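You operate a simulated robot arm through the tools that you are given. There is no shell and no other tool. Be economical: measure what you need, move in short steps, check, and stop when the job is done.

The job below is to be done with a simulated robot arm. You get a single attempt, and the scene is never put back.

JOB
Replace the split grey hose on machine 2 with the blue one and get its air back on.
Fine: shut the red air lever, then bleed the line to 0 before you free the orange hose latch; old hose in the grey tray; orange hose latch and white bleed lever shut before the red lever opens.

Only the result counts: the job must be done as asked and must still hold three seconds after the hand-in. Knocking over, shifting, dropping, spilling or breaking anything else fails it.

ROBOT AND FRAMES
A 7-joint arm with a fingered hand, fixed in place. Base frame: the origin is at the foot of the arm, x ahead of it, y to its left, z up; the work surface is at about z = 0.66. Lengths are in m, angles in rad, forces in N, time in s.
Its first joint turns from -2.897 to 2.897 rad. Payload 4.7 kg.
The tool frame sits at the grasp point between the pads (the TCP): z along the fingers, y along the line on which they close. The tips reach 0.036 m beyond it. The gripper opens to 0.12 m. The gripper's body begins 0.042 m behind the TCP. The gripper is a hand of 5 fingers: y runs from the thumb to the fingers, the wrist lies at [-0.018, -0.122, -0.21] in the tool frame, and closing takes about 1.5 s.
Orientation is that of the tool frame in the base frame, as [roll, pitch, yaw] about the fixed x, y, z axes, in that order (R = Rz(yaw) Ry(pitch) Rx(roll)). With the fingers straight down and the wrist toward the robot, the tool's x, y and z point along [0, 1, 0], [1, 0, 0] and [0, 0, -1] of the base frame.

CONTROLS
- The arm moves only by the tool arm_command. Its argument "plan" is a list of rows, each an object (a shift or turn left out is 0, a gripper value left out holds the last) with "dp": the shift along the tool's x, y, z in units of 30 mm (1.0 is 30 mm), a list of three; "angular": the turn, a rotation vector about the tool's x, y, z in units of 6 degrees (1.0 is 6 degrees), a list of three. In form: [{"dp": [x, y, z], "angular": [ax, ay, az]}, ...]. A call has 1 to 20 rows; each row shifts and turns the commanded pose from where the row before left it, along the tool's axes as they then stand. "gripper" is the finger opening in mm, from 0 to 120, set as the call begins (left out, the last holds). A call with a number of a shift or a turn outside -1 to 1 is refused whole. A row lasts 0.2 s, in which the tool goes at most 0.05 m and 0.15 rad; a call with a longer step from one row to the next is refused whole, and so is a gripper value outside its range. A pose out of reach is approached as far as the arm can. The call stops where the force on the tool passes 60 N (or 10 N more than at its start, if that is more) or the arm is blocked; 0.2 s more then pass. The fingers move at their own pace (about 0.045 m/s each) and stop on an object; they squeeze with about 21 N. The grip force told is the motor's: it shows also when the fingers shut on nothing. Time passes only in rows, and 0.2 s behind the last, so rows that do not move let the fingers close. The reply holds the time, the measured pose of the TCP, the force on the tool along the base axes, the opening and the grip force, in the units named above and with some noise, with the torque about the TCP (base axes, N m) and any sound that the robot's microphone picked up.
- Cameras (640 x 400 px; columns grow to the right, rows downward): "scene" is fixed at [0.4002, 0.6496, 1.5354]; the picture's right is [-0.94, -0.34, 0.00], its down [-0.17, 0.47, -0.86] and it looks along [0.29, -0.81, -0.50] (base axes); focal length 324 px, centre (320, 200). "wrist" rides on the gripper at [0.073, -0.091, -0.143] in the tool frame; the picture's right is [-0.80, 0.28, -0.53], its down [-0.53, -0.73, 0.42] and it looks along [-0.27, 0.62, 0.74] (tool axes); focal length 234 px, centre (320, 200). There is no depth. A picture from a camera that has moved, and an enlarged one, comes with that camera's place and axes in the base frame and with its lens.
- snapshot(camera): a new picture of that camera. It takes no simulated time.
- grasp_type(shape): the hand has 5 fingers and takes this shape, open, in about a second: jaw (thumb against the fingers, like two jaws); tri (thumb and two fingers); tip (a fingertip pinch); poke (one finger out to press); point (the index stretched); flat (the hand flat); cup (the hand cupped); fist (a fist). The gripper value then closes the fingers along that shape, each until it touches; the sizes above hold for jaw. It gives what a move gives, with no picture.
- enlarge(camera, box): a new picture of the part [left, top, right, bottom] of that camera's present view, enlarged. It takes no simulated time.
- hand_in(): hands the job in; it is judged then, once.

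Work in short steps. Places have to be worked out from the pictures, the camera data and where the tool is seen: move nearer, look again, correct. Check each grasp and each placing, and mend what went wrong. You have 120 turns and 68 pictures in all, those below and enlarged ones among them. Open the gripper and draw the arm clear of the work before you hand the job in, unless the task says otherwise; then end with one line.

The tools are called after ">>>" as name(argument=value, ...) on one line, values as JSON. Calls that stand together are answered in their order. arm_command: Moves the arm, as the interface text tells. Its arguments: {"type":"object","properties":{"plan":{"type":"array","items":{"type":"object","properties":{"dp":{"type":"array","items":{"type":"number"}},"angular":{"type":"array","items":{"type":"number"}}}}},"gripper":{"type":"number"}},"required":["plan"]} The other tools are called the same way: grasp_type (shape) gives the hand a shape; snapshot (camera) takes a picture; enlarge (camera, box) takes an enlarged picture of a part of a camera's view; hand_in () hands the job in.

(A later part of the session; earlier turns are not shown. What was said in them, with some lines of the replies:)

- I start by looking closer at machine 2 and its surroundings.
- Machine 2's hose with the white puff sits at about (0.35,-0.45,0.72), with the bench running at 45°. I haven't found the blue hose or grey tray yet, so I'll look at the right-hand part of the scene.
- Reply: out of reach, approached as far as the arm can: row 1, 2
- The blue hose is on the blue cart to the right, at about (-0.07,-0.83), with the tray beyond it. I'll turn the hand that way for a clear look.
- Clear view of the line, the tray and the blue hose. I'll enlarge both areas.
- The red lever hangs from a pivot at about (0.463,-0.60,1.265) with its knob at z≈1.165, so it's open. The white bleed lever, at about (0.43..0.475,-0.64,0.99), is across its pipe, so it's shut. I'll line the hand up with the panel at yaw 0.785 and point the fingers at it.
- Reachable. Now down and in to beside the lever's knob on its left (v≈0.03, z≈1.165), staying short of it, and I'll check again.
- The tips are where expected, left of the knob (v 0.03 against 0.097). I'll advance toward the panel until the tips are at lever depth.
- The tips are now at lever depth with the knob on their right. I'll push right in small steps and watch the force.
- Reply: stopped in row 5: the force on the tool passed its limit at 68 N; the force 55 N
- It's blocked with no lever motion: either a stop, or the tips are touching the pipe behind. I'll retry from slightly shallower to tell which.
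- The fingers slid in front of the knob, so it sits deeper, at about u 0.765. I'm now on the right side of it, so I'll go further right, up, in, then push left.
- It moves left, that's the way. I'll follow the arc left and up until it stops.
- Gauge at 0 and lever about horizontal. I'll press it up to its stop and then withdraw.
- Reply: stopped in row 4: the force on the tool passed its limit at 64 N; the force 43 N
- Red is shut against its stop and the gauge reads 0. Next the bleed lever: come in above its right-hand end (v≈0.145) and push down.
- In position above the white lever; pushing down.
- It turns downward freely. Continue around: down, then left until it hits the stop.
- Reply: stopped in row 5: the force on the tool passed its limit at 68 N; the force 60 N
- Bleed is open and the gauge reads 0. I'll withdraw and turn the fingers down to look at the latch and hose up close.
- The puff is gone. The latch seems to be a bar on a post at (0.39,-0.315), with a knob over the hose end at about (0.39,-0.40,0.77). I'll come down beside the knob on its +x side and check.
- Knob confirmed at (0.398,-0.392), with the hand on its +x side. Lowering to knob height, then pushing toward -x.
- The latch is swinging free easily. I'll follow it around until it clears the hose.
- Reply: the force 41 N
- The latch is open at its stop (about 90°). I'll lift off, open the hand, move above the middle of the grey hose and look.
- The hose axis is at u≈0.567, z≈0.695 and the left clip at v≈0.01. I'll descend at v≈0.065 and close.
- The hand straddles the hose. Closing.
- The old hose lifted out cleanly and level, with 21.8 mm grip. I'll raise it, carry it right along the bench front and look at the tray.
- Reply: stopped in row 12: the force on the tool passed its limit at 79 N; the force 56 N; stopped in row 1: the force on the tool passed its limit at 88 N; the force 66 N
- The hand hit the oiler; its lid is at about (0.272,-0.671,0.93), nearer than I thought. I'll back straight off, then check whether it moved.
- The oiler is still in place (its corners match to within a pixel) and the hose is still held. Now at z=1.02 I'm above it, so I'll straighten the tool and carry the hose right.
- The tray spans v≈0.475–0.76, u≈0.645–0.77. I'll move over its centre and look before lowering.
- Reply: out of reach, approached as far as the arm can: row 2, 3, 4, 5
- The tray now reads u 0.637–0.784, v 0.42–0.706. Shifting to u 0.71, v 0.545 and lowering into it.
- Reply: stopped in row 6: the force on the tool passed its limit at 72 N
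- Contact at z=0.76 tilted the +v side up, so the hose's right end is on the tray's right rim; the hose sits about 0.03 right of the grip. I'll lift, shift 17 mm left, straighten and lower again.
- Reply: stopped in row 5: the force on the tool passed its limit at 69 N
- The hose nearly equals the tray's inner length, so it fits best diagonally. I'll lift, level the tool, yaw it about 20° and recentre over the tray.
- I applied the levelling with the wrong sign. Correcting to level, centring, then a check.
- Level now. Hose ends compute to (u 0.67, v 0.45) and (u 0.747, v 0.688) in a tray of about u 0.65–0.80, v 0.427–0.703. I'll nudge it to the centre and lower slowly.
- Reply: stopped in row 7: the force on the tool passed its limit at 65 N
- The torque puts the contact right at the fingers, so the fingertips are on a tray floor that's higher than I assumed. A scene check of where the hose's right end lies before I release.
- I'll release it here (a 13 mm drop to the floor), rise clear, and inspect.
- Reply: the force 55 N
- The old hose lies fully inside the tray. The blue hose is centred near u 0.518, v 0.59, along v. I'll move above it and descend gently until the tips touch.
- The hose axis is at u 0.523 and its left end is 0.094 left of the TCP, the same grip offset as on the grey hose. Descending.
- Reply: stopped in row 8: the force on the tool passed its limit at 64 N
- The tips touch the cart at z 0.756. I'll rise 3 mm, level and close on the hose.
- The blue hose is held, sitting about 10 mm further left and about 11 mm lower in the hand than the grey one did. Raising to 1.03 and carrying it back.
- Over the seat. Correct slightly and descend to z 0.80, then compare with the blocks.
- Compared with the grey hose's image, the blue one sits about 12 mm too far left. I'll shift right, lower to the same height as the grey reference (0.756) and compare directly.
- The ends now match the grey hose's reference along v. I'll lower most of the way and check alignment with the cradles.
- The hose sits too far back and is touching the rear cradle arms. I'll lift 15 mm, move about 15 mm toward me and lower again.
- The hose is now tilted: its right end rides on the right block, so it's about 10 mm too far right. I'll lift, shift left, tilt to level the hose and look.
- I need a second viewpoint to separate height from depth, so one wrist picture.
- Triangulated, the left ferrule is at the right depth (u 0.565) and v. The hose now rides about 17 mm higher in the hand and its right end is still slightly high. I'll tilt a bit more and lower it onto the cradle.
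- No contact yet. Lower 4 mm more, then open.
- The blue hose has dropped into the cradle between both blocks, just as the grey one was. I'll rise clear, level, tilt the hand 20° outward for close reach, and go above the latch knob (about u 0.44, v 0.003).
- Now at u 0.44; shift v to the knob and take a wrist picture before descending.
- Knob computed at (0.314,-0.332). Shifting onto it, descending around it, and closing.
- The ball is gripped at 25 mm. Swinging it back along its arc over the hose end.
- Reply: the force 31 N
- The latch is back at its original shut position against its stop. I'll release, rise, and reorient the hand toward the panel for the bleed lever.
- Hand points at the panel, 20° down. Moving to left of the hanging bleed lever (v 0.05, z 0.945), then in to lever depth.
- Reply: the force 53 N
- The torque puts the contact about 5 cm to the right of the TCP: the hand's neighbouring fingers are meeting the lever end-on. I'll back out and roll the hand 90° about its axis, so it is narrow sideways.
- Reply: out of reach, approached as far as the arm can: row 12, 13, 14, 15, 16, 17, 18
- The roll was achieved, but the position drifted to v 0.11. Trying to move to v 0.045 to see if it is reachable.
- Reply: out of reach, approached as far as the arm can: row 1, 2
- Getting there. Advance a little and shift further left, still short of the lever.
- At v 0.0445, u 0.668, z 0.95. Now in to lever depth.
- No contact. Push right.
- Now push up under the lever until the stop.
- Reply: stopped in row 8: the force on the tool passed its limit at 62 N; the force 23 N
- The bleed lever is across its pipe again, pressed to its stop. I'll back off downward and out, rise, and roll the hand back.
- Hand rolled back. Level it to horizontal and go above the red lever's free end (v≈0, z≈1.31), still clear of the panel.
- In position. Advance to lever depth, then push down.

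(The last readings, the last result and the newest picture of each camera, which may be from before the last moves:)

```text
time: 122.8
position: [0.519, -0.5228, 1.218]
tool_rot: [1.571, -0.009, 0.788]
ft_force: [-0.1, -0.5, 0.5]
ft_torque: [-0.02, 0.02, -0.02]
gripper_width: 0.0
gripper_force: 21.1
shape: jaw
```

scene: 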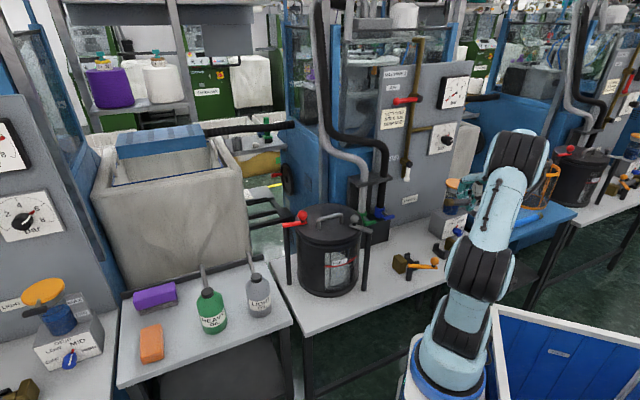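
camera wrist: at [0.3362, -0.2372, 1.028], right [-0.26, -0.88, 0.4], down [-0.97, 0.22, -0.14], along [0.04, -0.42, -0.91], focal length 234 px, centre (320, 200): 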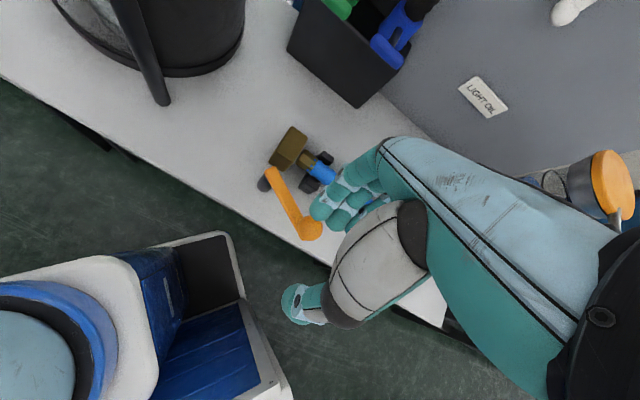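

Down to 1.218 with little resistance. Further down, then right to bring the lever to vertical.

>>> arm_command(plan=[{"dp": [0, -0.4, 0]}, {"dp": [0, -0.4, 0]}, {"dp": [-0.3, 0, 0]}, {"dp": [-0.3, 0, 0]}, {"dp": [-0.3, 0, 0]}, {"dp": [-0.3, 0, 0]}, {"dp": [-0.3, 0, 0]}, {"dp": [-0.2, 0, 0]}, {"dp": [-0.2, 0, 0]}])

>>> enlarge(camera="scene", box=[365, 60, 485, 170])

```text
time: 124.8
position: [0.4794, -0.5603, 1.1958]
tool_rot: [1.569, -0.007, 0.789]
ft_force: [11.7, 15.9, 2.7]
ft_torque: [-0.04, -0.13, 0.47]
gripper_width: 0.0002
gripper_force: 21.3
shape: jaw
```

```text
3.64 times, centred on (425, 115) of scene
camera zoom: at [0.4002, 0.6496, 1.5354], right [-0.94, -0.34, 0.0], down [-0.17, 0.47, -0.86], along [0.29, -0.81, -0.5], focal length 1179 px, centre (-62, 509)
```

zoom: 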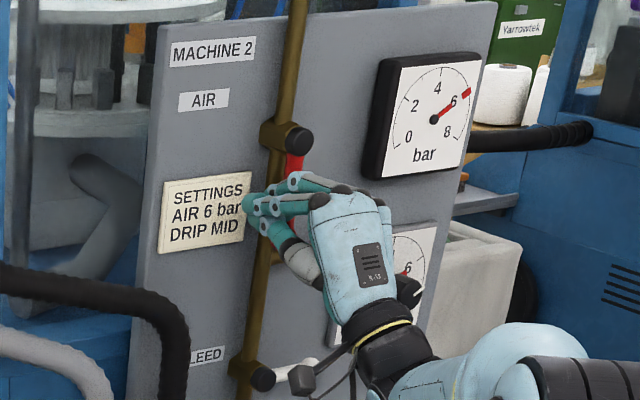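

The gauge reads 6 bar and the red lever is down. A small final push to the stop, then withdraw clear.

>>> arm_command(plan=[{"dp": [-0.15, 0, 0]}, {"dp": [-0.15, 0, 0]}, {"dp": [-0.15, 0, 0]}, {}])

>>> arm_command(plan=[{"dp": [0.6, 0, 0]}, {"dp": [0, 0, -1]}, {"dp": [0, 0, -1]}, {"dp": [0, 0.5, -1]}, {"dp": [0, 0.5, -1]}, {"dp": [0, 0.5, -1]}, {"dp": [0, 0.5, -1]}, {"dp": [0, 0.5, -0.5]}, {}, {}, {}], gripper=0)

>>> arm_command(plan=[{"dp": [-1, 0, 0]}, {"dp": [-1, 0, 0]}, {"dp": [-1, 0, 0]}, {"dp": [-1, 0, 0]}, {}, {}, {}], gripper=100)

>>> snapshot(camera="scene")

```text
time: 125.8
position: [0.4683, -0.5692, 1.1944]
tool_rot: [1.571, -0.008, 0.786]
ft_force: [0.0, 18.2, -0.8]
ft_torque: [0.12, 0.09, 0.03]
gripper_width: 0.0004
gripper_force: 21.2
shape: jaw
```

```text
time: 128.2
position: [0.3427, -0.4222, 1.2694]
tool_rot: [1.571, -0.01, 0.787]
ft_force: [0.1, 0.3, -0.2]
ft_torque: [-0.01, -0.02, 0.02]
gripper_width: 0.0
gripper_force: 20.7
shape: jaw
```

```text
time: 129.8
position: [0.257, -0.507, 1.2686]
tool_rot: [1.571, -0.011, 0.784]
ft_force: [0.1, -0.5, 0.6]
ft_torque: [-0.01, -0.02, 0.01]
gripper_width: 0.1004
gripper_force: 0.1
shape: jaw
```

```text
0 pictures are left
```

scene: 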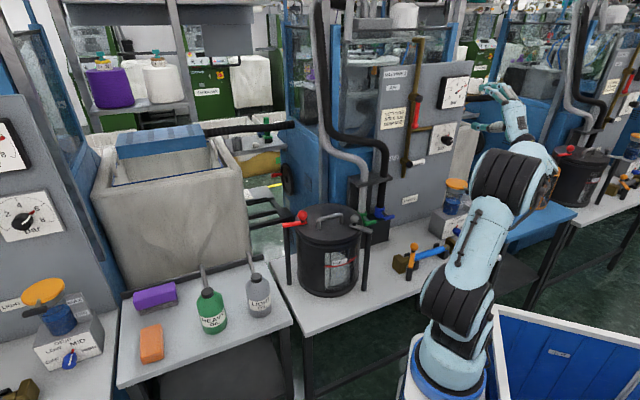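

The last picture shows the blue hose seated with the orange latch over it, the white lever shut and the red lever open. Before I withdrew, the gauge read 6 bar. The arm is clear and open, so I'm handing in.

>>> hand_in()

```text
The job is handed in.
```

I replaced machine 2's split grey hose with the blue one and turned its air back on: the gauge read 6 bar, the orange latch and white bleed lever were shut before the red lever opened, and the old hose is in the grey tray; I bumped the oiler once while carrying the old hose, but pictures right after showed it hadn't moved.
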